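You operate a simulated robot arm through the tools that you are given. There is no shell and no other tool.

You run a simulated robot arm. Do the job below in one go: nothing can be reset, and whatever is moved stays where it is left.

TASK
Clear the supply's trip and test the contactor alone in the bay.
Fine: switch off before the guard opens; the relay goes in the black tray; guard shut and supply off at the end. Set down upright: what you pick out.

The check looks at the end state, three seconds after you hand in, the way a careful person would. Anything else that was tipped, shoved, dropped, spilled or broken makes it a failure.

THE ROBOT
A 7-joint arm with a two-finger parallel gripper, fixed in place. Base frame: the origin is on the floor under the middle of its stand, x ahead of it, y to its left, z up. Units: cm, degrees, N and s.
It reaches about 124.7 cm from its shoulder. Its first joint turns from -132.0 to 132.0 degrees. Payload 3.91 kg.
The TCP is the grasp point between the finger pads, 3 cm short of the fingertips. In the tool frame z runs along the fingers and y along their closing line. The gripper opens to 11 cm. The fingers are 2 cm wide and 1 cm thick; the gripper's body (4.8 by 11.2 cm) begins 5.5 cm behind the TCP.
Orientation is told as [roll, pitch, yaw] about the base's x, y, z axes, in that order, counted from this pose: with the fingers straight down and closing along the base's y, the tool's x points along the base's -x, its y along +y and its z along -z.

THE INTERFACE
- The arm moves only by the tool arm_command. Its argument "moves" is a list that holds one entry, the list of rows, each a list of 7 numbers: the shift along the tool's x, y, z in cm, then the turn, a rotation vector about the tool's x, y, z in degrees, then the opening in per cent of the stroke, from 0 (shut) to 100 (fully open). In form: [[[dx, dy, dz, ax, ay, az, claw], ...]]. A call has 1 to 20 rows; each row is the pose to reach, as a shift and turn from the pose commanded when the call began, along the tool's axes at that moment. A row lasts 0.2 s, in which the tool goes at most 5 cm and 8.6 degrees; a call with a longer step from one row to the next is refused whole, and so is a gripper value outside its range. Where a pose cannot be reached the arm comes as near as it can. A force on the tool above 90 N (or 10 N above the force at the start of the call, whichever is more), or a blocked arm, ends the call early, and 0.2 s more pass. The fingers move at their own pace (about 10.8 cm/s each) and stop on an object; they squeeze with about 42 N. The grip force told is the motor's: it shows also when the fingers shut on nothing. Time passes only in rows, and 0.2 s behind the last, so rows that repeat a pose let the fingers close. It gives the time, the measured TCP pose, the force on the tool (base axes), the opening and the grip force at its end, in the units of the frame above (readings bear some noise), with the torque about the TCP (base axes, N m) and any sound that the robot's microphone picked up.
- Cameras (640 x 400 px; columns grow to the right, rows downward): "scene" is fixed at [39.84, 65.13, 168.15]; the picture's right is [-0.83, 0.56, 0.00], its down [0.55, 0.83, -0.08] and it looks along [-0.04, -0.06, -1.00] (base axes); focal length 322 px, centre (320, 200). "wrist" rides on the gripper at [7.2, 1.7, -10.3] in the tool frame; the picture's right is [-0.23, 0.97, 0.00], its down [-0.76, -0.18, -0.62] and it looks along [-0.61, -0.14, 0.78] (tool axes); focal length 222 px, centre (320, 200). There is no depth. A picture from a camera that has moved, and an enlarged one, comes with that camera's place and axes in the base frame and with its lens.
- get_image(camera): a new picture of that camera. No time passes.
- close_up(camera, box): a new picture of the part [left, top, right, bottom] of that camera's present view, enlarged. No time passes.
- hand_in(): hands the job in; it is judged then, once.

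Places have to be worked out from the pictures, the camera data and where the tool is seen. Open the gripper and draw the arm clear of the work before you hand the job in, unless the task says otherwise.

The tools are called after ">>>" as a command line: name --argument value ..., lists and objects as JSON in quotes. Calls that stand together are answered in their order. arm_command: Moves the arm, as the interface text tells. Its arguments: {"type":"object","properties":{"moves":{"type":"array","items":{"type":"array","items":{"type":"array","items":{"type":"number"}}}}},"required":["moves"]} The other tools are called the same way: get_image (camera) takes a picture; close_up (camera, box) takes an enlarged picture of a part of a camera's view; hand_in () hands the job in.

At the start:

```text
clock: 0.0
tool_pos: [44.02, 42.95, 131.08]
tool_rot: [-0.1, 0.0, -0.1]
force: [0.1, 0.1, 0.2]
moment: [-0.01, 0.01, -0.01]
opening: 11.04
grip_force: 0.0
```

scene: 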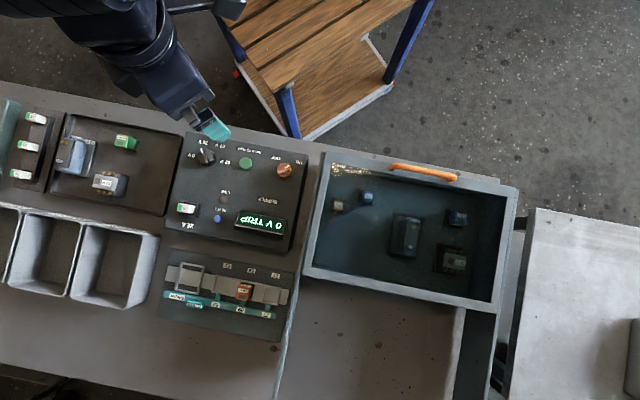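
wrist: 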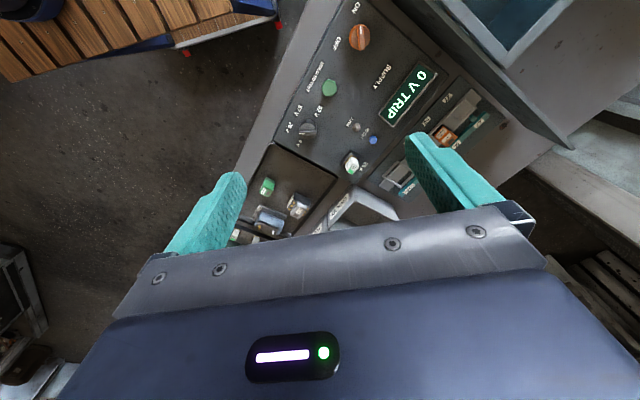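

The scene shows a bench with a supply panel ("0 V TRIP"), a bay with a guard box (orange handle), a rail, and trays. I'll take enlarged pictures to read the labels before moving.

>>> close_up --camera "scene" --box '[160, 130, 320, 230]'

>>> close_up --camera "scene" --box '[160, 180, 320, 280]'

>>> close_up --camera "scene" --box '[300, 140, 530, 320]'

>>> close_up --camera "scene" --box '[0, 90, 190, 210]'

>>> close_up --camera "scene" --box '[150, 245, 310, 345]'

>>> close_up --camera "wrist" --box '[230, 0, 550, 240]'

```text
4.00 times, centred on (240, 180) of scene
camera zoom: at [39.84, 65.13, 168.15], right [-0.83, 0.56, 0.0], down [0.55, 0.83, -0.08], along [-0.04, -0.06, -1.0], focal length 1287 px, centre (640, 280)
```

zoom: 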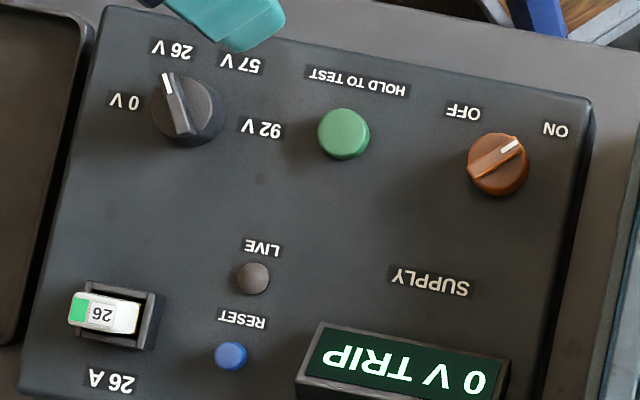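

```text
4.00 times, centred on (240, 230) of scene
camera zoom: at [39.84, 65.13, 168.15], right [-0.83, 0.56, 0.0], down [0.55, 0.83, -0.08], along [-0.04, -0.06, -1.0], focal length 1287 px, centre (640, 80)
```

zoom: 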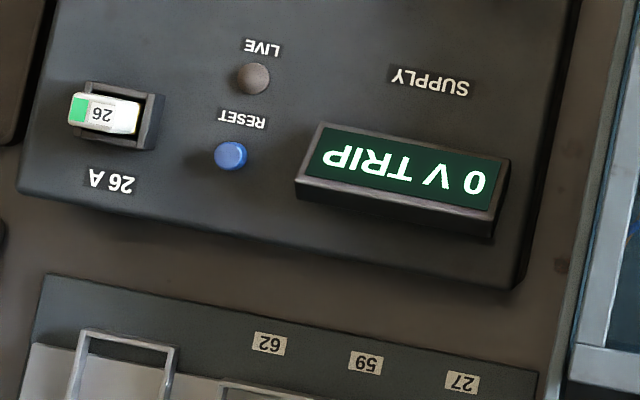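

```text
2.22 times, centred on (415, 230) of scene
camera zoom: at [39.84, 65.13, 168.15], right [-0.83, 0.56, 0.0], down [0.55, 0.83, -0.08], along [-0.04, -0.06, -1.0], focal length 715 px, centre (109, 133)
```

zoom: 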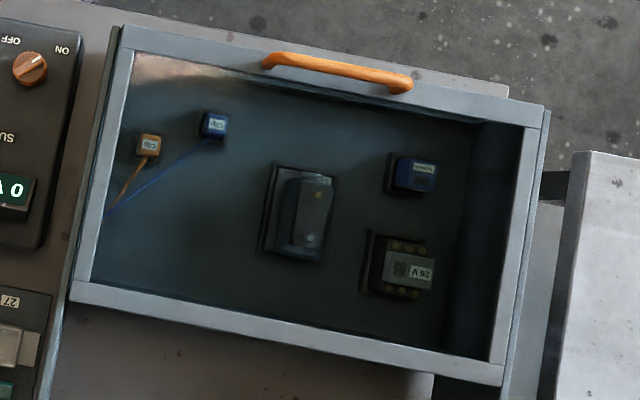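

```text
3.33 times, centred on (95, 150) of scene
camera zoom: at [39.84, 65.13, 168.15], right [-0.83, 0.56, 0.0], down [0.55, 0.83, -0.08], along [-0.04, -0.06, -1.0], focal length 1072 px, centre (1070, 367)
```

zoom: 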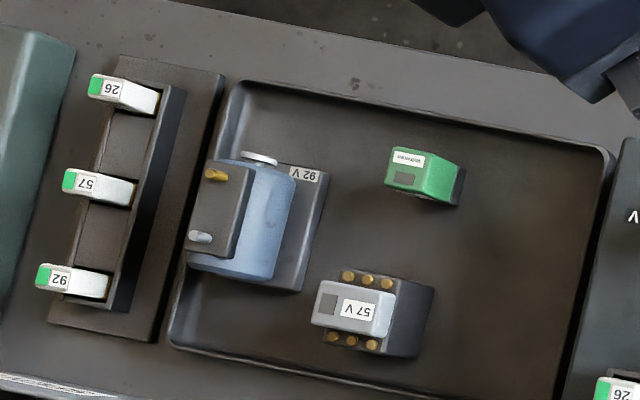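

```text
4.00 times, centred on (230, 295) of scene
camera zoom: at [39.84, 65.13, 168.15], right [-0.83, 0.56, 0.0], down [0.55, 0.83, -0.08], along [-0.04, -0.06, -1.0], focal length 1287 px, centre (680, -180)
```

zoom: 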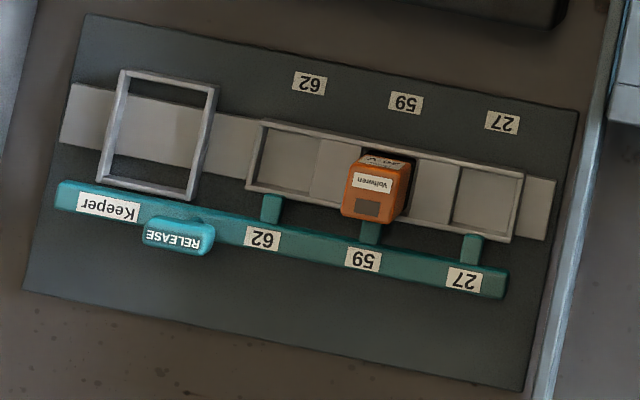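

```text
1.67 times, centred on (390, 120) of wrist
camera zoom: at [36.74, 44.66, 141.37], right [0.23, 0.97, 0.0], down [0.76, -0.18, 0.62], along [0.61, -0.14, -0.78], focal length 370 px, centre (203, 333)
```

zoom: 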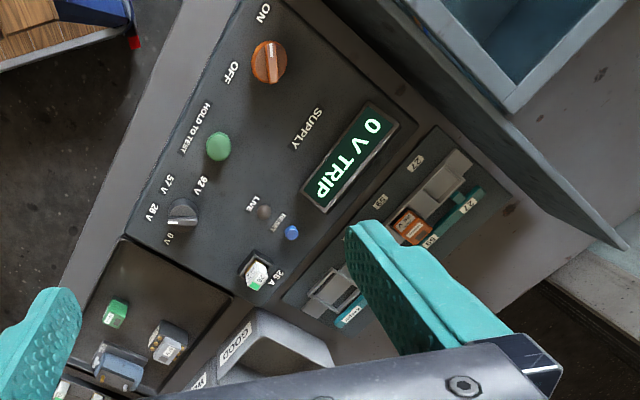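

The scene shows the supply switch at ON with the display "0 V TRIP", so the switch has to go OFF before I touch the guard. First I'll raise and turn the arm clear of the bench so the wrist camera can look into the guarded bay.

>>> arm_command --moves '[[[3.9, 1.2, -0.3, 0, 0, -5.8, 100], [7.8, 2.4, -0.6, 0, 0, -11.6, 100], [11.7, 3.6, -0.9, 0, 0, -17.4, 100], [15.6, 4.8, -1.2, 0, 0, -23.2, 100], [19.5, 6, -1.5, 0, 0, -29, 100], [23.4, 7.2, -1.8, 0, 0, -34.8, 100], [27.3, 8.4, -2.1, 0, 0, -40.6, 100], [31.2, 9.6, -2.4, 0, 0, -46.4, 100], [35.1, 10.8, -2.7, 0, 0, -52.2, 100], [39, 12, -3, 0, 0, -58, 100], [39, 12, -3, 0, 0, -58, 100]]]'

>>> get_image --camera "wrist"

>>> get_image --camera "scene"

```text
clock: 2.4
tool_pos: [4.9, 55.04, 133.99]
tool_rot: [-0.1, 0.1, 57.9]
force: [-0.3, 0.3, 0.7]
moment: [-0.01, 0.03, 0.0]
opening: 11.01
grip_force: 0.1
```

```text
taken
camera wrist: at [-0.33, 49.75, 144.24], right [-0.71, 0.71, 0.0], down [0.55, 0.55, 0.62], along [0.44, 0.44, -0.78], focal length 222 px, centre (320, 200)
```

wrist: 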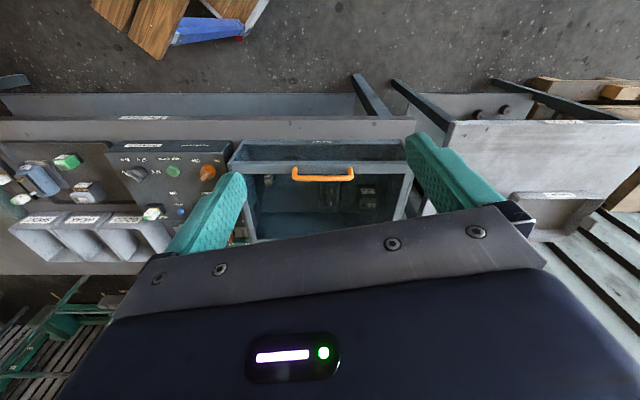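

```text
taken
```

scene: 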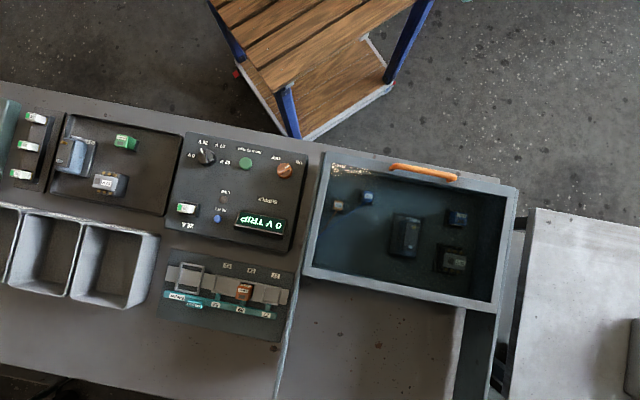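

The supply, trays and guard are all visible now. The wrist picture looks nearly straight down along its top edge, so I'll enlarge the bay and panel parts.

>>> close_up --camera "wrist" --box '[200, 120, 440, 250]'

>>> close_up --camera "wrist" --box '[0, 120, 240, 260]'

>>> close_up --camera "scene" --box '[320, 150, 420, 215]'

>>> close_up --camera "scene" --box '[380, 195, 500, 290]'

>>> close_up --camera "scene" --box '[0, 190, 180, 320]'

>>> close_up --camera "scene" --box '[270, 260, 530, 400]'

```text
2.67 times, centred on (320, 185) of wrist
camera zoom: at [-0.33, 49.75, 144.24], right [-0.71, 0.71, 0.0], down [0.55, 0.55, 0.62], along [0.44, 0.44, -0.78], focal length 592 px, centre (320, 240)
```

zoom: 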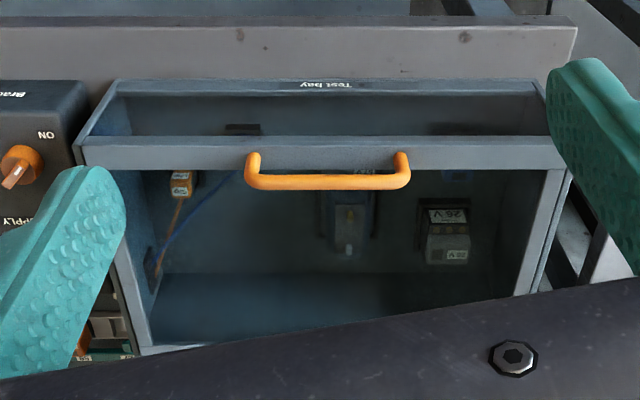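

```text
2.67 times, centred on (120, 190) of wrist
camera zoom: at [-0.33, 49.75, 144.24], right [-0.71, 0.71, 0.0], down [0.55, 0.55, 0.62], along [0.44, 0.44, -0.78], focal length 592 px, centre (853, 227)
```

zoom: 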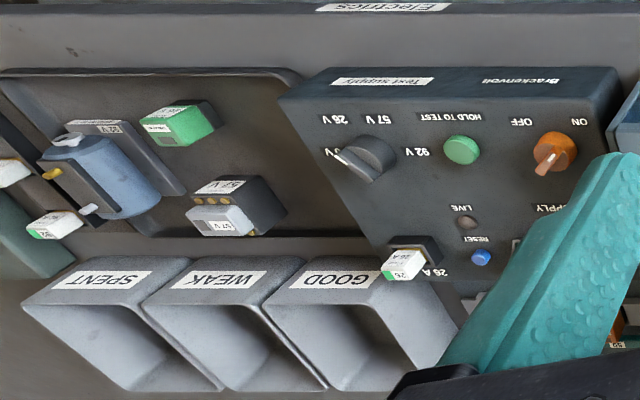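

```text
6.15 times, centred on (370, 182) of scene
camera zoom: at [39.84, 65.13, 168.15], right [-0.83, 0.56, 0.0], down [0.55, 0.83, -0.08], along [-0.04, -0.06, -1.0], focal length 1980 px, centre (12, 308)
```

zoom: 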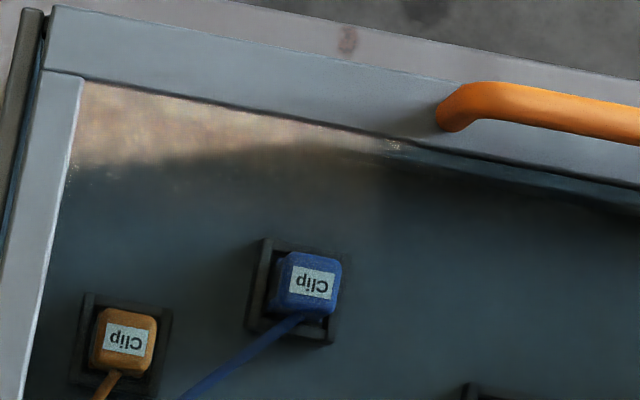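

```text
4.21 times, centred on (440, 242) of scene
camera zoom: at [39.84, 65.13, 168.15], right [-0.83, 0.56, 0.0], down [0.55, 0.83, -0.08], along [-0.04, -0.06, -1.0], focal length 1355 px, centre (-185, 21)
```

zoom: 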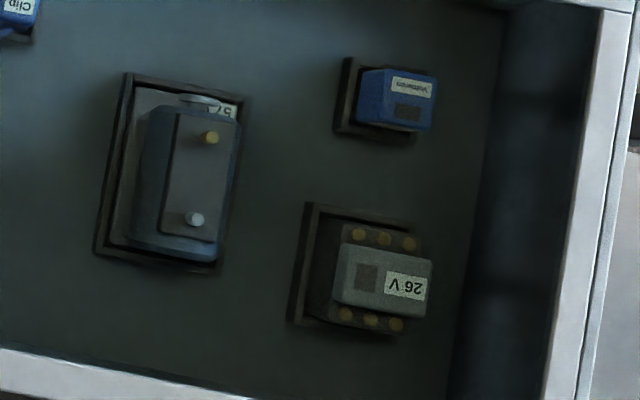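

```text
3.08 times, centred on (90, 255) of scene
camera zoom: at [39.84, 65.13, 168.15], right [-0.83, 0.56, 0.0], down [0.55, 0.83, -0.08], along [-0.04, -0.06, -1.0], focal length 990 px, centre (1028, 31)
```

zoom: 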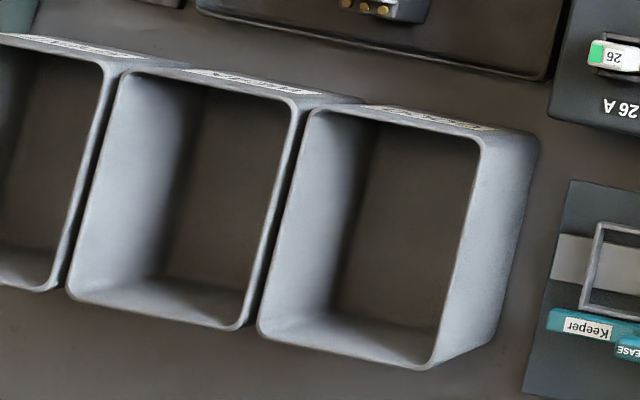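

```text
2.46 times, centred on (400, 330) of scene
camera zoom: at [39.84, 65.13, 168.15], right [-0.83, 0.56, 0.0], down [0.55, 0.83, -0.08], along [-0.04, -0.06, -1.0], focal length 792 px, centre (123, -120)
```

zoom: 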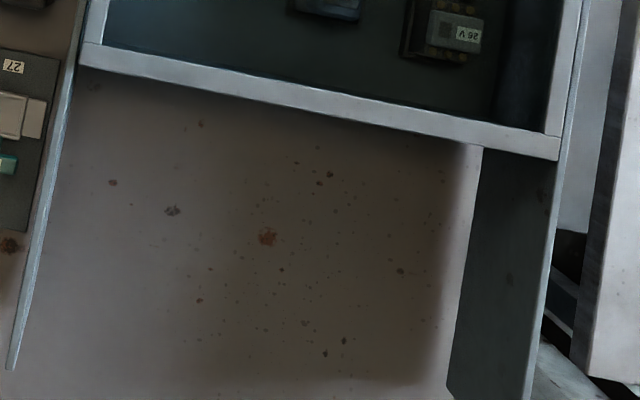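

The guard is a framed window on rails with its orange handle on the robot side, and the bay holds the motor (57 V), a blue relay and the 26 V contactor. The relay looks like the part to remove. Next I move above the supply panel to measure the knobs from close range.

>>> arm_command --moves '[[[-1.7, -3.9, 1.3, 0, 0, 0, 100], [-3.4, -7.8, 2.6, 0, 0, 0, 100], [-5.1, -11.7, 3.9, 0, 0, 0, 100], [-6.8, -15.6, 5.2, 0, 0, 0, 100], [-8.5, -19.5, 6.5, 0, 0, 0, 100], [-10.2, -23.4, 7.8, 0, 0, 0, 100], [-11.9, -27.3, 9.1, 0, 0, 0, 100], [-13.6, -31.2, 10.4, 0, 0, 0, 100], [-15.3, -35.1, 11.7, 0, 0, 0, 100], [-17, -39, 13, 0, 0, 0, 100], [-18.5, -42.7, 14, 0, 0, 0, 100], [-18.5, -42.7, 14, 0, 0, 0, 100]]]'

>>> get_image --camera "wrist"

```text
clock: 5.0
tool_pos: [50.85, 47.88, 120.13]
tool_rot: [-0.1, 0.0, 58.0]
force: [-0.1, -0.7, 1.6]
moment: [-0.01, -0.04, -0.02]
opening: 10.98
grip_force: 0.1
```

```text
taken
camera wrist: at [45.72, 42.63, 130.48], right [-0.71, 0.71, 0.0], down [0.55, 0.55, 0.62], along [0.44, 0.44, -0.78], focal length 222 px, centre (320, 200)
```

wrist: 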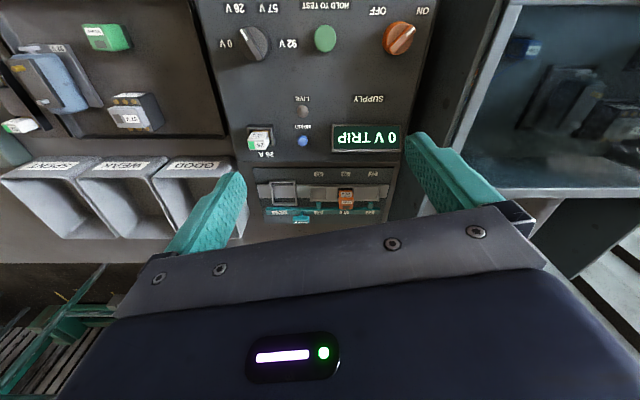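

The panel is now right below the camera. I'll enlarge the knobs and buttons in both cameras to place them.

>>> close_up --camera "wrist" --box '[210, 0, 450, 150]'

>>> close_up --camera "wrist" --box '[340, 0, 460, 75]'

>>> close_up --camera "wrist" --box '[200, 0, 340, 87]'

>>> close_up --camera "wrist" --box '[240, 150, 400, 230]'

>>> close_up --camera "wrist" --box '[0, 0, 230, 150]'

>>> close_up --camera "wrist" --box '[440, 0, 640, 200]'

```text
2.67 times, centred on (330, 75) of wrist
camera zoom: at [45.72, 42.63, 130.48], right [-0.71, 0.71, 0.0], down [0.55, 0.55, 0.62], along [0.44, 0.44, -0.78], focal length 592 px, centre (293, 533)
```

zoom: 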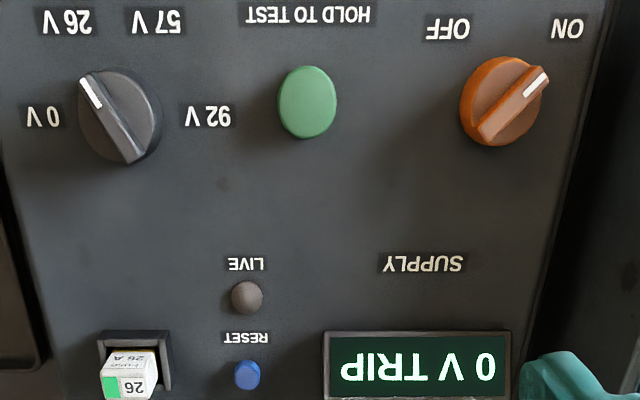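

```text
5.33 times, centred on (400, 38) of wrist
camera zoom: at [45.72, 42.63, 130.48], right [-0.71, 0.71, 0.0], down [0.55, 0.55, 0.62], along [0.44, 0.44, -0.78], focal length 1185 px, centre (-107, 1067)
```

zoom: 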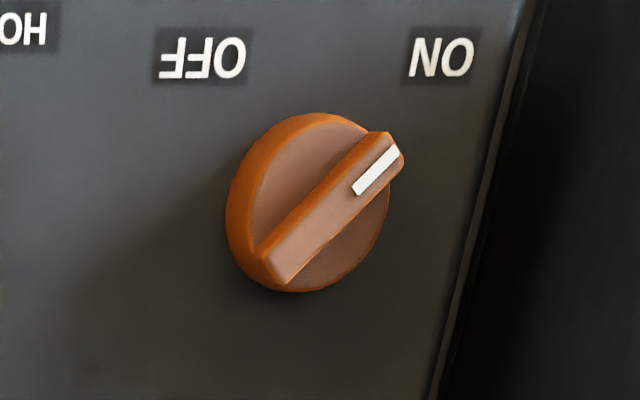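

```text
4.57 times, centred on (270, 44) of wrist
camera zoom: at [45.72, 42.63, 130.48], right [-0.71, 0.71, 0.0], down [0.55, 0.55, 0.62], along [0.44, 0.44, -0.78], focal length 1015 px, centre (549, 915)
```

zoom: 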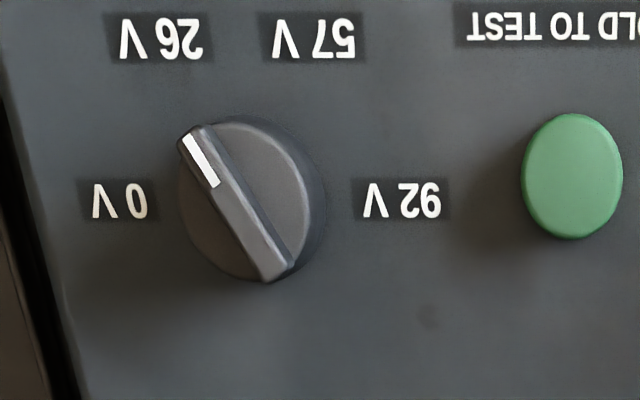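

```text
4.00 times, centred on (320, 190) of wrist
camera zoom: at [45.72, 42.63, 130.48], right [-0.71, 0.71, 0.0], down [0.55, 0.55, 0.62], along [0.44, 0.44, -0.78], focal length 888 px, centre (320, 240)
```

zoom: 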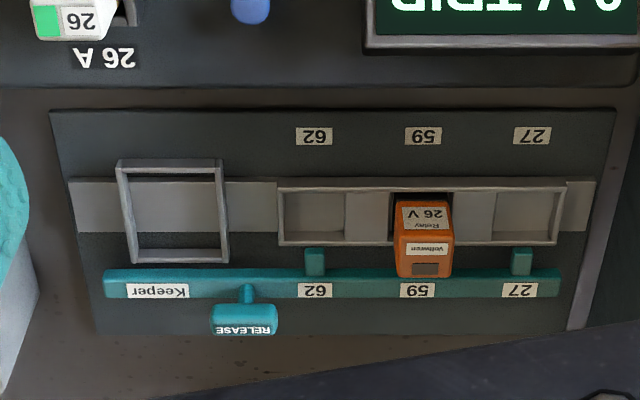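

```text
2.67 times, centred on (115, 75) of wrist
camera zoom: at [45.72, 42.63, 130.48], right [-0.71, 0.71, 0.0], down [0.55, 0.55, 0.62], along [0.44, 0.44, -0.78], focal length 592 px, centre (867, 533)
```

zoom: 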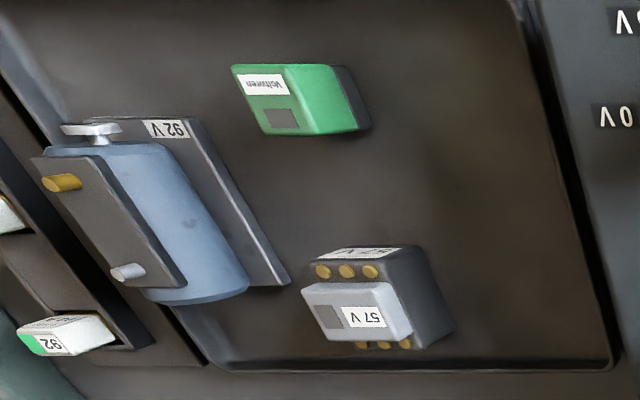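

```text
2.00 times, centred on (540, 100) of wrist
camera zoom: at [45.72, 42.63, 130.48], right [-0.71, 0.71, 0.0], down [0.55, 0.55, 0.62], along [0.44, 0.44, -0.78], focal length 444 px, centre (-120, 400)
```

zoom: 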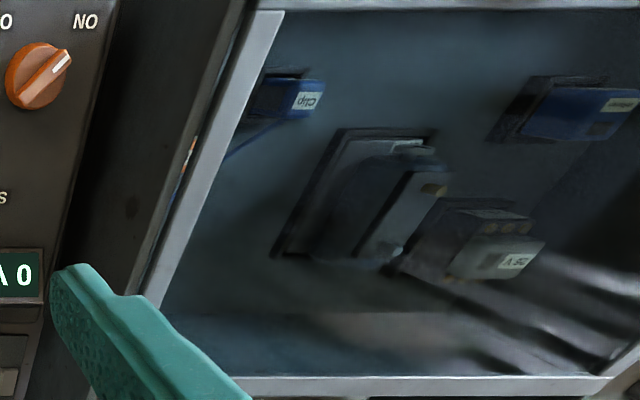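

The supply knob's ridge points to ON (azimuth ≈179°), its top is at about (39.85, 50.9, 97.2), and OFF is 90° counter-clockwise; the selector already stands at 26 V and the guard top is at z≈101. I move above the supply knob with yaw 0 and the fingers half open.

>>> arm_command --moves '[[[0.41, 1.36, 1.2, 0, 0, 7.25, 60], [0.82, 2.73, 2.4, 0, 0, 14.5, 60], [1.23, 4.1, 3.6, 0, 0, 21.75, 60], [1.65, 5.46, 5, 0, 0, 29, 60], [2.06, 6.83, 6.2, 0, 0, 36.25, 60], [2.47, 8.19, 7.5, 0, 0, 43.5, 60], [2.88, 9.56, 8.8, 0, 0, 50.75, 60], [3.29, 10.92, 10, 0, 0, 58, 60], [3.29, 10.92, 10, 0, 0, 58, 60]]]'

>>> get_image --camera "wrist"

>>> close_up --camera "scene" --box '[220, 120, 380, 220]'

```text
clock: 7.0
tool_pos: [39.95, 51.02, 109.84]
tool_rot: [0.0, 0.1, -0.1]
force: [0.8, -0.2, -0.2]
moment: [-0.01, 0.01, 0.0]
opening: 6.6
grip_force: 0.1
```

```text
taken
camera wrist: at [32.82, 52.66, 120.16], right [0.23, 0.97, 0.0], down [0.76, -0.18, 0.62], along [0.61, -0.14, -0.78], focal length 222 px, centre (320, 200)
```

wrist: 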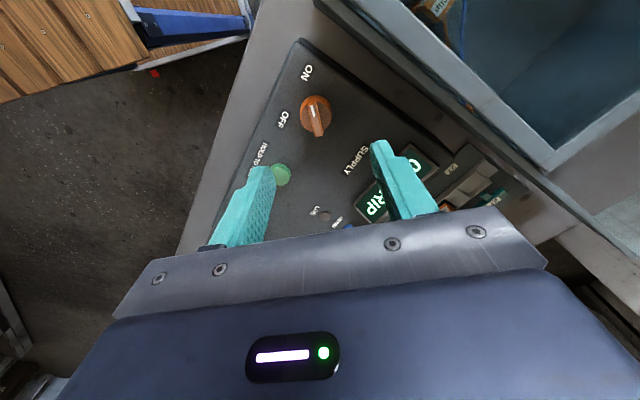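

```text
4.00 times, centred on (300, 170) of scene
camera zoom: at [39.84, 65.13, 168.15], right [-0.83, 0.56, 0.0], down [0.55, 0.83, -0.08], along [-0.04, -0.06, -1.0], focal length 1287 px, centre (400, 320)
```

zoom: 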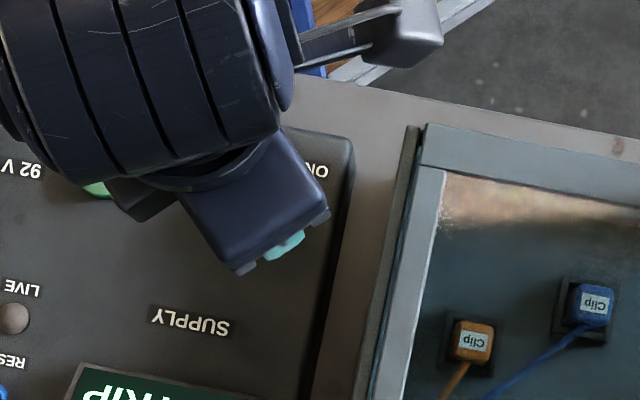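

The knob shows up in the wrist view where predicted (about pixel 317,115), between the fingers. I'll enlarge it to fine-tune the centre before going down.

>>> close_up --camera "wrist" --box '[270, 80, 370, 142]'

```text
6.40 times, centred on (320, 111) of wrist
camera zoom: at [32.82, 52.66, 120.16], right [0.23, 0.97, 0.0], down [0.76, -0.18, 0.62], along [0.61, -0.14, -0.78], focal length 1422 px, centre (320, 770)
```

zoom: 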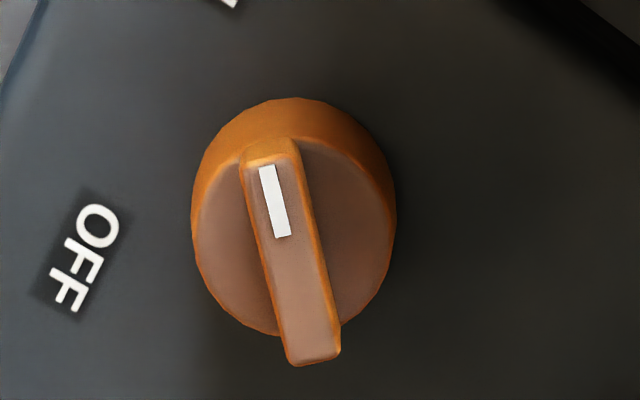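

The combined views put the knob at about (40.0, 50.6) with its top near z≈97.9. I go down to just above its rim with the fingers straddling it and check the centring.

>>> arm_command --moves '[[[0, -0.2, 3, 0, 0, 0, 55], [0, -0.4, 6, 0, 0, 0, 50], [0, -0.4, 8.5, 0, 0, 0, 50], [0, -0.4, 8.5, 0, 0, 0, 50]]]'

>>> close_up --camera "wrist" --box '[220, 80, 420, 240]'

```text
clock: 8.0
tool_pos: [39.8, 50.58, 101.55]
tool_rot: [0.0, 0.0, -0.1]
force: [-0.3, -0.5, -0.6]
moment: [-0.02, -0.02, -0.03]
opening: 5.51
grip_force: 0.1
```

```text
2.50 times, centred on (320, 160) of wrist
camera zoom: at [32.6, 52.33, 111.78], right [0.23, 0.97, 0.0], down [0.76, -0.18, 0.62], along [0.61, -0.14, -0.78], focal length 555 px, centre (320, 300)
```

zoom: 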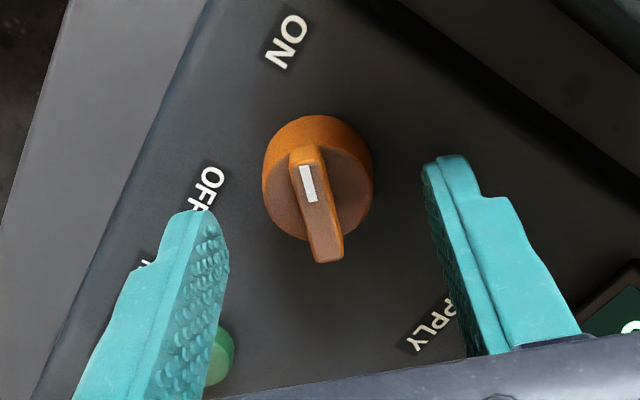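

The knob is centred between the fingers to within about 1 mm and the panel surface is near z≈95.5. I'll go down 2.3 cm so the fingers straddle the knob's rim, then close on it.

>>> arm_command --moves '[[[-0.1, -0.1, 1.2, 0, 0, 0, 50], [-0.1, -0.1, 2.2, 0, 0, 0, 50], [-0.1, -0.1, 2.2, 0, 0, 0, 50]]]'

>>> arm_command --moves '[[[0, 0, 0, 0, 0, 0, 30], [0, 0, 0, 0, 0, 0, 15], [0, 0, 0, 0, 0, 0, 0], [0, 0, 0, 0, 0, 0, 0]]]'

>>> get_image --camera "wrist"

```text
clock: 8.8
tool_pos: [40.19, 50.52, 99.53]
tool_rot: [0.1, -0.1, 0.0]
force: [-0.1, 0.2, 0.0]
moment: [0.01, 0.01, 0.02]
opening: 5.48
grip_force: 0.0
```

```text
clock: 9.8
tool_pos: [39.95, 50.53, 99.43]
tool_rot: [0.0, -0.1, -0.1]
force: [0.7, -0.2, -1.6]
moment: [-0.06, 0.01, -0.01]
opening: 3.26
grip_force: 44.4
```

```text
taken
camera wrist: at [32.8, 52.23, 109.67], right [0.23, 0.97, 0.0], down [0.76, -0.18, 0.62], along [0.61, -0.14, -0.78], focal length 222 px, centre (320, 200)
```

wrist: 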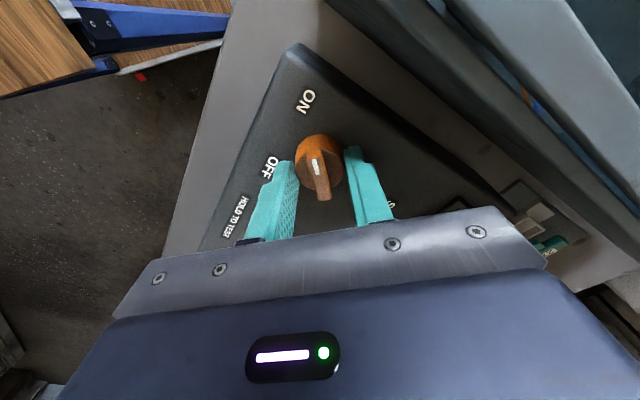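

The fingers hold the knob (opening 3.26 cm, 44 N grip). Now I turn it 90° counter-clockwise seen from above, from ON to OFF.

>>> arm_command --moves '[[[0, 0, 0, 0, 0, -7.5, 0], [0, 0, 0, 0, 0, -15, 0], [0, 0, 0, 0, 0, -22.5, 0], [0, 0, 0, 0, 0, -30, 0], [0, 0, 0, 0, 0, -37.5, 0], [0, 0, 0, 0, 0, -45, 0], [0, 0, 0, 0, 0, -52.5, 0], [0, 0, 0, 0, 0, -60, 0], [0, 0, 0, 0, 0, -67.5, 0], [0, 0, 0, 0, 0, -75, 0], [0, 0, 0, 0, 0, -82.5, 0], [0, 0, 0, 0, 0, -90, 0], [0, 0, 0, 0, 0, -90, 0]]]'

>>> get_image --camera "wrist"

>>> get_image --camera "scene"

```text
clock: 12.6
tool_pos: [39.99, 50.53, 99.4]
tool_rot: [0.1, 0.0, 90.1]
force: [-19.5, 5.8, -6.7]
moment: [0.45, 0.76, -0.02]
opening: 3.29
grip_force: 44.7
```

```text
taken
camera wrist: at [38.35, 43.33, 109.68], right [-0.97, 0.23, 0.0], down [0.18, 0.76, 0.62], along [0.14, 0.61, -0.78], focal length 222 px, centre (320, 200)
```

wrist: 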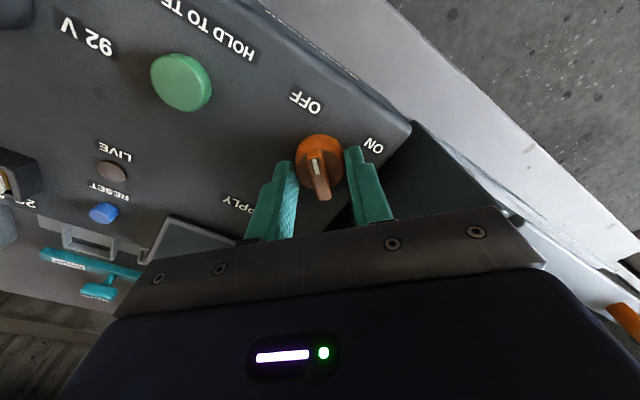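

```text
taken
```

scene: 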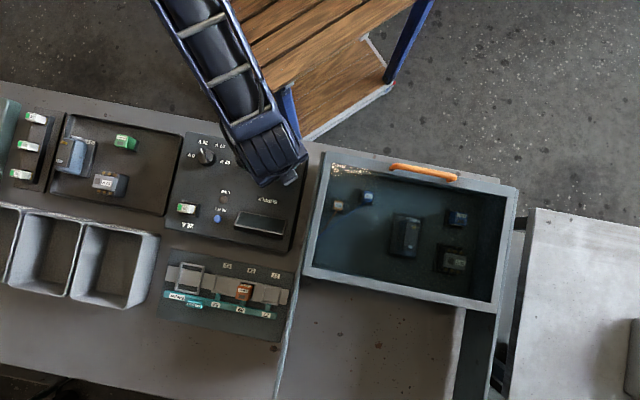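

The display has gone dark, so the supply is off. I release the knob and lift straight up.

>>> arm_command --moves '[[[0, 0, 0, 0, 0, 0, 30], [0, 0, 0, 0, 0, 0, 55], [0, 0, 0, 0, 0, 0, 55], [0, 0, -3, 0, 0, 0, 55], [0, 0, -7, 0, 0, 0, 55], [0, 0, -11, 0, 0, 0, 55], [0, 0, -15, 0, 0, 0, 55], [0, 0, -18, 0, 0, 0, 55], [0, 0, -18, 0, 0, 0, 55]]]'

>>> get_image --camera "wrist"

>>> close_up --camera "scene" --box '[160, 130, 320, 230]'

```text
clock: 14.6
tool_pos: [40.08, 50.62, 117.34]
tool_rot: [0.0, -0.1, 90.0]
force: [0.2, -0.8, -0.6]
moment: [-0.03, 0.0, -0.02]
opening: 6.06
grip_force: 0.1
```

```text
taken
camera wrist: at [38.5, 43.34, 127.58], right [-0.97, 0.23, 0.0], down [0.18, 0.76, 0.62], along [0.14, 0.61, -0.78], focal length 222 px, centre (320, 200)
```

wrist: 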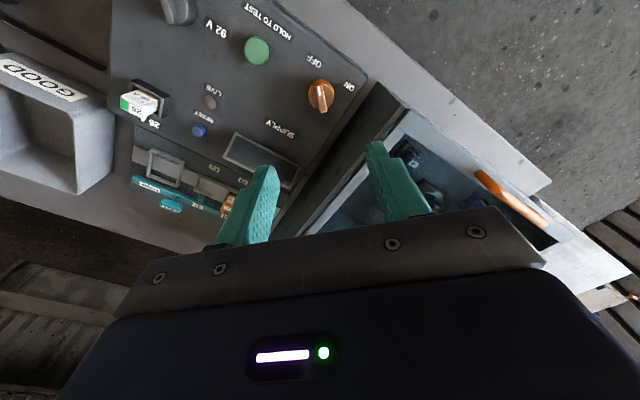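

```text
4.00 times, centred on (240, 180) of scene
camera zoom: at [39.84, 65.13, 168.15], right [-0.83, 0.56, 0.0], down [0.55, 0.83, -0.08], along [-0.04, -0.06, -1.0], focal length 1287 px, centre (640, 280)
```

zoom: 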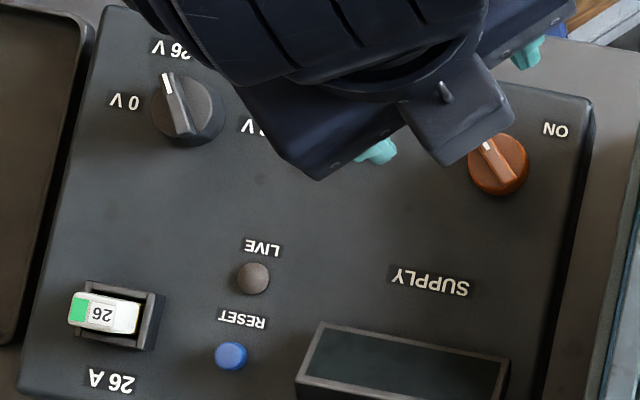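

The knob points to OFF and the display is dark. Next I go above the guard's orange handle, turned so the fingers can close across its bar, to measure it.

>>> arm_command --moves '[[[-2.2, 3, -0.6, 0, 0, -5.6, 55], [-4.3, 6.1, -1.2, 0, 0, -11.2, 55], [-6.5, 9.1, -1.8, 0, 0, -16.9, 55], [-8.6, 12.2, -2.4, 0, 0, -22.5, 55], [-10.8, 15.2, -2.7, 0, 0, -28.1, 55], [-12.9, 18.2, -2.7, 0, 0, -33.8, 55], [-15, 21.3, -2.7, 0, 0, -39.4, 55], [-17.2, 24.3, -2.7, 0, 0, -45, 55], [-17.2, 24.3, -2.7, 0, 0, -45, 55]]]'

>>> get_image --camera "wrist"

>>> get_image --camera "scene"

```text
clock: 16.6
tool_pos: [15.6, 67.56, 119.97]
tool_rot: [-0.1, 0.0, 135.1]
force: [0.2, 0.4, -0.3]
moment: [-0.01, 0.03, 0.03]
opening: 6.02
grip_force: 0.1
```

```text
taken
camera wrist: at [19.65, 61.37, 130.24], right [-0.85, -0.53, 0.0], down [-0.41, 0.66, 0.62], along [-0.33, 0.53, -0.78], focal length 222 px, centre (320, 200)
```

wrist: 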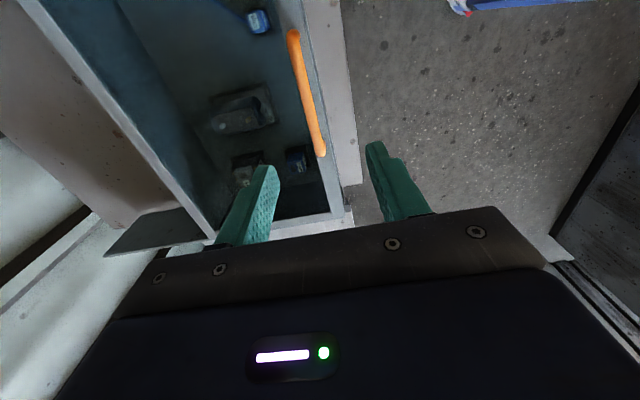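

```text
taken
```

scene: 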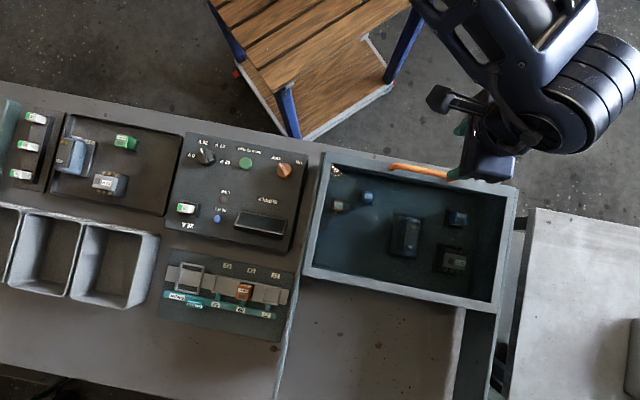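

The handle bar is in the upper part of the wrist view. I'll enlarge it in both cameras to triangulate it.

>>> close_up --camera "wrist" --box '[180, 0, 380, 200]'

>>> close_up --camera "wrist" --box '[260, 10, 360, 72]'

>>> close_up --camera "scene" --box '[370, 140, 530, 240]'

```text
2.00 times, centred on (280, 100) of wrist
camera zoom: at [19.65, 61.37, 130.24], right [-0.85, -0.53, 0.0], down [-0.41, 0.66, 0.62], along [-0.33, 0.53, -0.78], focal length 444 px, centre (400, 400)
```

zoom: 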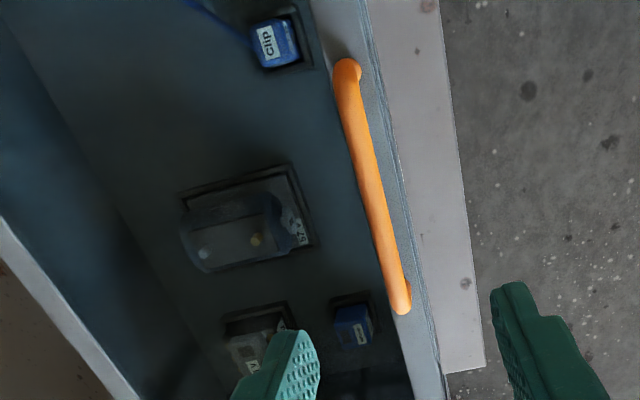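

```text
6.40 times, centred on (310, 41) of wrist
camera zoom: at [19.65, 61.37, 130.24], right [-0.85, -0.53, 0.0], down [-0.41, 0.66, 0.62], along [-0.33, 0.53, -0.78], focal length 1422 px, centre (384, 1218)
```

zoom: 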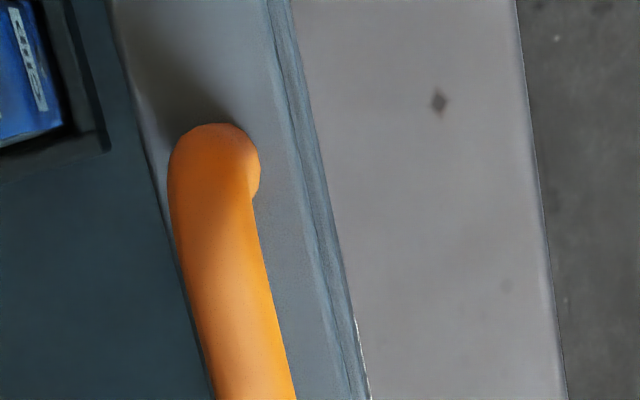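

```text
4.00 times, centred on (450, 190) of scene
camera zoom: at [39.84, 65.13, 168.15], right [-0.83, 0.56, 0.0], down [0.55, 0.83, -0.08], along [-0.04, -0.06, -1.0], focal length 1287 px, centre (-200, 240)
```

zoom: 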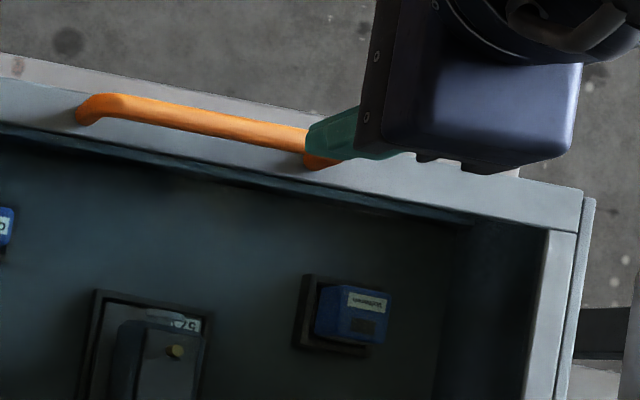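

I place the handle bar's centre at about (17.3, 67.4, 106.8), running along azimuth 135° and about 1.1 cm thick. I go down over it with the fingers either side and close.

>>> arm_command --moves '[[[0.6, -0.5, 4, 0, 0, 0, 55], [1.31, -1.09, 8, 0, 0, 0, 55], [1.31, -1.09, 10.5, 0, 0, 0, 55], [1.31, -1.09, 12.6, 0, 0, 0, 55], [1.31, -1.09, 12.6, 0, 0, 0, 55]]]'

>>> get_image --camera "wrist"

>>> close_up --camera "scene" --box '[370, 140, 530, 240]'

```text
clock: 17.8
tool_pos: [17.34, 67.56, 107.4]
tool_rot: [0.0, 0.0, 135.0]
force: [0.8, -0.1, 0.6]
moment: [-0.02, -0.05, 0.0]
opening: 6.03
grip_force: 0.0
```

```text
taken
camera wrist: at [21.38, 61.29, 117.69], right [-0.85, -0.53, 0.0], down [-0.41, 0.66, 0.62], along [-0.33, 0.53, -0.78], focal length 222 px, centre (320, 200)
```

wrist: 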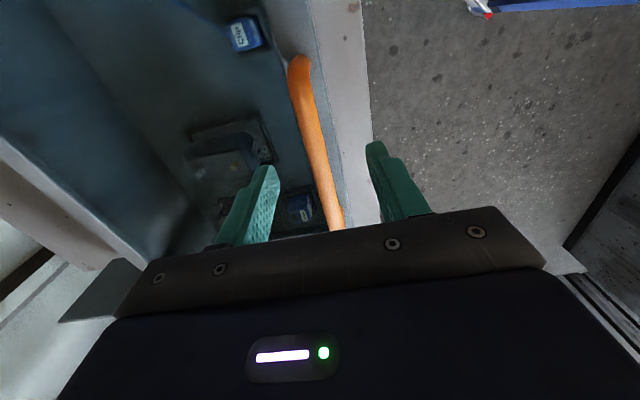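

```text
4.00 times, centred on (450, 190) of scene
camera zoom: at [39.84, 65.13, 168.15], right [-0.83, 0.56, 0.0], down [0.55, 0.83, -0.08], along [-0.04, -0.06, -1.0], focal length 1287 px, centre (-200, 240)
```

zoom: 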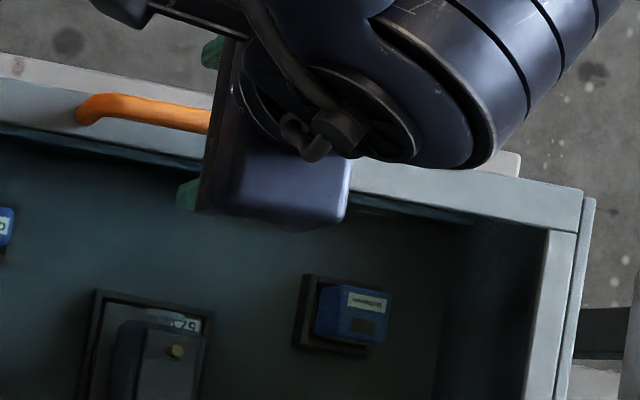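

The bar runs midway between the fingers at TCP height. I close the gripper on it.

>>> arm_command --moves '[[[0, 0, 0, 0, 0, 0, 30], [0, 0, 0, 0, 0, 0, 10], [0, 0, 0, 0, 0, 0, 0], [0, 0, 0, 0, 0, 0, 0]]]'

```text
clock: 18.8
tool_pos: [17.39, 67.75, 107.34]
tool_rot: [0.0, -0.1, 135.1]
force: [-0.7, -3.0, -2.3]
moment: [-0.03, 0.03, -0.01]
opening: 1.18
grip_force: 44.4
```

The handle is gripped (opening 1.18 cm). I try a small slide away from the robot, along the rails, and watch the force.

>>> arm_command --moves '[[[0, -0.5, 0, 0, 0, 0, 0], [0, -1, 0, 0, 0, 0, 0], [0, -1.5, 0, 0, 0, 0, 0], [0, -2, 0, 0, 0, 0, 0], [0, -2, 0, 0, 0, 0, 0]]]'

>>> get_image --camera "scene"

```text
clock: 20.0
tool_pos: [18.92, 69.06, 107.38]
tool_rot: [0.0, -0.1, 135.0]
force: [-9.4, 7.8, -0.1]
moment: [0.16, 0.18, -0.03]
opening: 1.15
grip_force: 45.4
```

```text
taken
```

scene: 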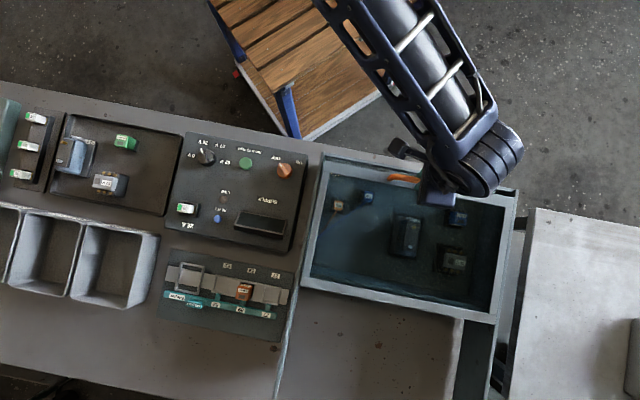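

The guard slides on its rails; there is about 12 N sideways on the tool, so I adjust slightly sideways and continue.

>>> arm_command --moves '[[[-0.1, -0.8, 0, 0, 0, 0, 0], [-0.15, -1.6, 0, 0, 0, 0, 0], [-0.2, -2.4, 0, 0, 0, 0, 0], [-0.2, -3.2, 0, 0, 0, 0, 0], [-0.2, -4, 0, 0, 0, 0, 0], [-0.2, -4, 0, 0, 0, 0, 0]]]'

```text
clock: 21.4
tool_pos: [21.7, 71.9, 107.47]
tool_rot: [0.0, 0.1, 134.9]
force: [16.2, -15.9, -18.0]
moment: [-0.74, -0.74, 0.07]
opening: 1.16
grip_force: 45.0
```

The sideways force reversed, so the rails run almost exactly along my first direction. I take out most of that correction and carry on.

>>> arm_command --moves '[[[0.08, -0.8, 0.08, 0, 0, 0, 0], [0.12, -1.6, 0.1, 0, 0, 0, 0], [0.12, -2.4, 0.1, 0, 0, 0, 0], [0.12, -3.2, 0.1, 0, 0, 0, 0], [0.12, -4, 0.1, 0, 0, 0, 0], [0.12, -4.8, 0.1, 0, 0, 0, 0], [0.12, -4.8, 0.1, 0, 0, 0, 0]]]'

```text
clock: 23.0
tool_pos: [24.9, 75.21, 107.47]
tool_rot: [0.0, -0.1, 135.0]
force: [6.6, -7.1, -3.1]
moment: [-0.03, 0.03, 0.0]
opening: 1.15
grip_force: 44.9
```

Forces are small now (about 10 N sideways). I continue sliding with a tiny correction.

>>> arm_command --moves '[[[0.05, -1, 0.02, 0, 0, 0, 0], [0.07, -2, 0.02, 0, 0, 0, 0], [0.07, -3, 0.02, 0, 0, 0, 0], [0.07, -4, 0.02, 0, 0, 0, 0], [0.07, -5, 0.02, 0, 0, 0, 0], [0.07, -6, 0.02, 0, 0, 0, 0], [0.07, -7, 0.02, 0, 0, 0, 0], [0.07, -8, 0.02, 0, 0, 0, 0], [0.07, -8, 0.02, 0, 0, 0, 0]]]'

>>> get_image --camera "scene"

```text
clock: 25.0
tool_pos: [30.75, 81.0, 107.48]
tool_rot: [-0.1, 0.1, 135.0]
force: [1.4, -0.7, 11.9]
moment: [-0.15, -0.19, 0.02]
opening: 1.15
grip_force: 45.2
```

```text
taken
```

scene: 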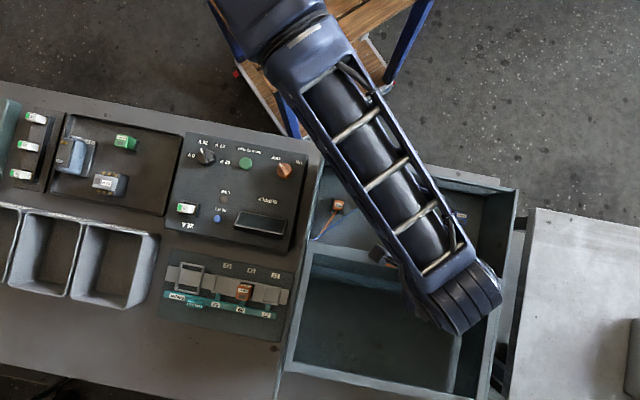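

The guard is about 19 cm open with low forces. I slide it further, in small steps, to give the gripper plenty of room over the bay.

>>> arm_command --moves '[[[0, -0.8, 0, 0, 0, 0, 0], [0, -1.6, 0, 0, 0, 0, 0], [0, -2.4, 0, 0, 0, 0, 0], [0, -3.2, 0, 0, 0, 0, 0], [0, -4, 0, 0, 0, 0, 0], [0, -4.8, 0, 0, 0, 0, 0], [0, -5.6, 0, 0, 0, 0, 0], [0, -6.4, 0, 0, 0, 0, 0], [0, -6.4, 0, 0, 0, 0, 0]]]'

```text
clock: 26.9
tool_pos: [34.66, 85.06, 107.39]
tool_rot: [0.9, 0.3, 135.2]
force: [-13.5, -48.5, 17.2]
moment: [-1.44, -0.11, -0.19]
opening: 1.16
grip_force: 45.1
stopped in row 9: the force on the tool passed its limit at 96 N (the readings are from after the stop); the commanded pose is now the measured one
```

The guard reached its end stop at about 24.5 cm. I back off a few millimetres to relieve the force, release and lift.

>>> arm_command --moves '[[[0, 0.3, 0, 0, 0, 0, 0], [0, 0.3, 0, 0, 0, 0, 0], [0, 0.3, 0, 0, 0, 0, 30], [0, 0.3, 0, 0, 0, 0, 55], [0, 0.3, 0, 0, 0, 0, 55], [0, 0.3, -3, 0, 0, 0, 55], [0, 0.3, -7, 0, 0, 0, 55], [0, 0.3, -11, 0, 0, 0, 55], [0, 0.3, -15, 0, 0, 0, 55], [0, 0.3, -15, 0, 0, 0, 55]]]'

>>> get_image --camera "wrist"

>>> get_image --camera "scene"

```text
clock: 29.1
tool_pos: [34.53, 85.14, 122.17]
tool_rot: [0.8, 0.2, 135.3]
force: [0.3, 0.7, -0.3]
moment: [0.06, -0.02, 0.01]
opening: 6.07
grip_force: 0.0
```

```text
taken
camera wrist: at [38.64, 79.0, 132.57], right [-0.85, -0.53, 0.01], down [-0.41, 0.67, 0.62], along [-0.34, 0.52, -0.79], focal length 222 px, centre (320, 200)
```

wrist: 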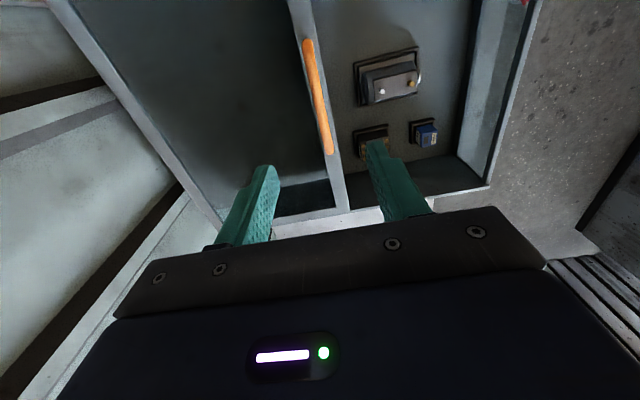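

```text
taken
```

scene: 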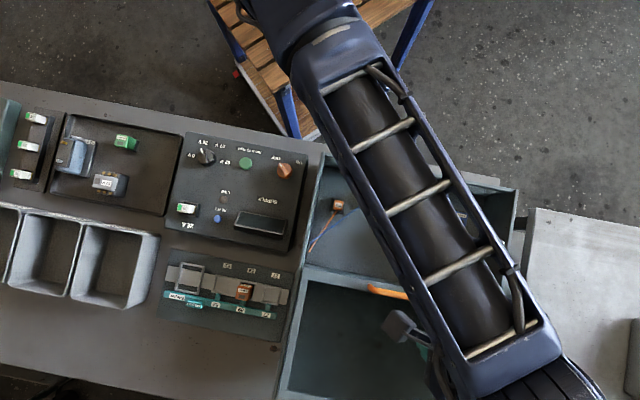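

The guard is open and the bay is exposed. I pull the arm back and turn it to get a clear view of the bay from both cameras, and square up a small tilt.

>>> arm_command --moves '[[[0, 3.8, -0.8, -0.2, 0.3, 7, 55], [0, 7.6, -1.6, -0.4, 0.7, 14, 55], [0, 11.4, -2.4, -0.4, 0.7, 21, 55], [0, 15.2, -3.2, -0.4, 0.7, 28, 55], [0, 19, -4, -0.4, 0.7, 35, 55], [0, 22.8, -4.8, -0.4, 0.7, 42, 55], [0, 26.6, -5.6, -0.4, 0.7, 49, 55], [0, 30.4, -6.4, -0.4, 0.7, 56, 55], [0, 34.2, -7.2, -0.4, 0.7, 63, 55], [0, 38, -7.8, -0.4, 0.7, 70, 55], [0.2, 42.1, -7.8, -0.4, 0.7, 77.3, 55], [0.2, 42.1, -7.8, -0.4, 0.7, 77.3, 55]]]'

>>> get_image --camera "wrist"

>>> get_image --camera "scene"

```text
clock: 31.7
tool_pos: [5.26, 55.31, 130.49]
tool_rot: [-0.2, 1.6, 57.8]
force: [0.4, 0.0, 0.1]
moment: [-0.04, -0.02, 0.03]
opening: 6.05
grip_force: 0.1
```

```text
taken
camera wrist: at [0.09, 50.28, 140.95], right [-0.7, 0.71, -0.01], down [0.56, 0.57, 0.6], along [0.43, 0.42, -0.8], focal length 222 px, centre (320, 200)
```

wrist: 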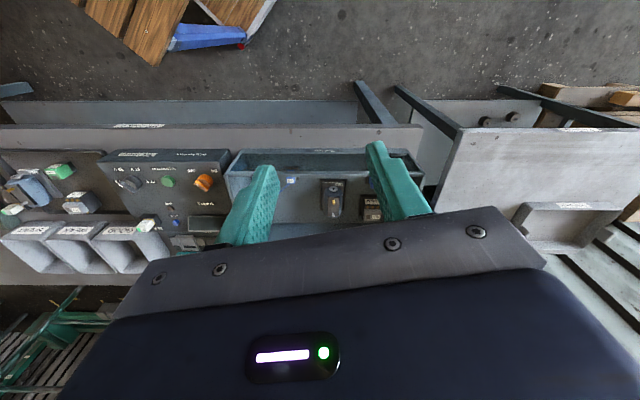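

```text
taken
```

scene: 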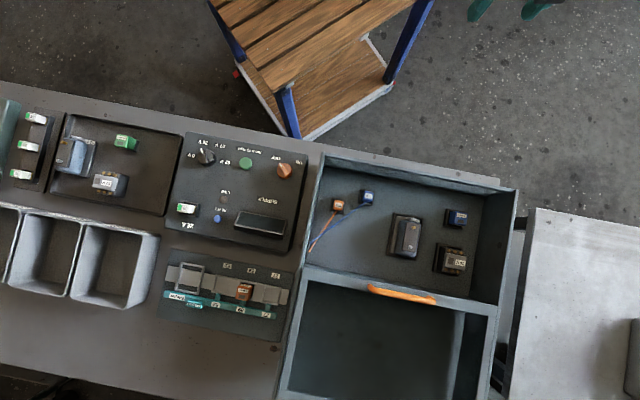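

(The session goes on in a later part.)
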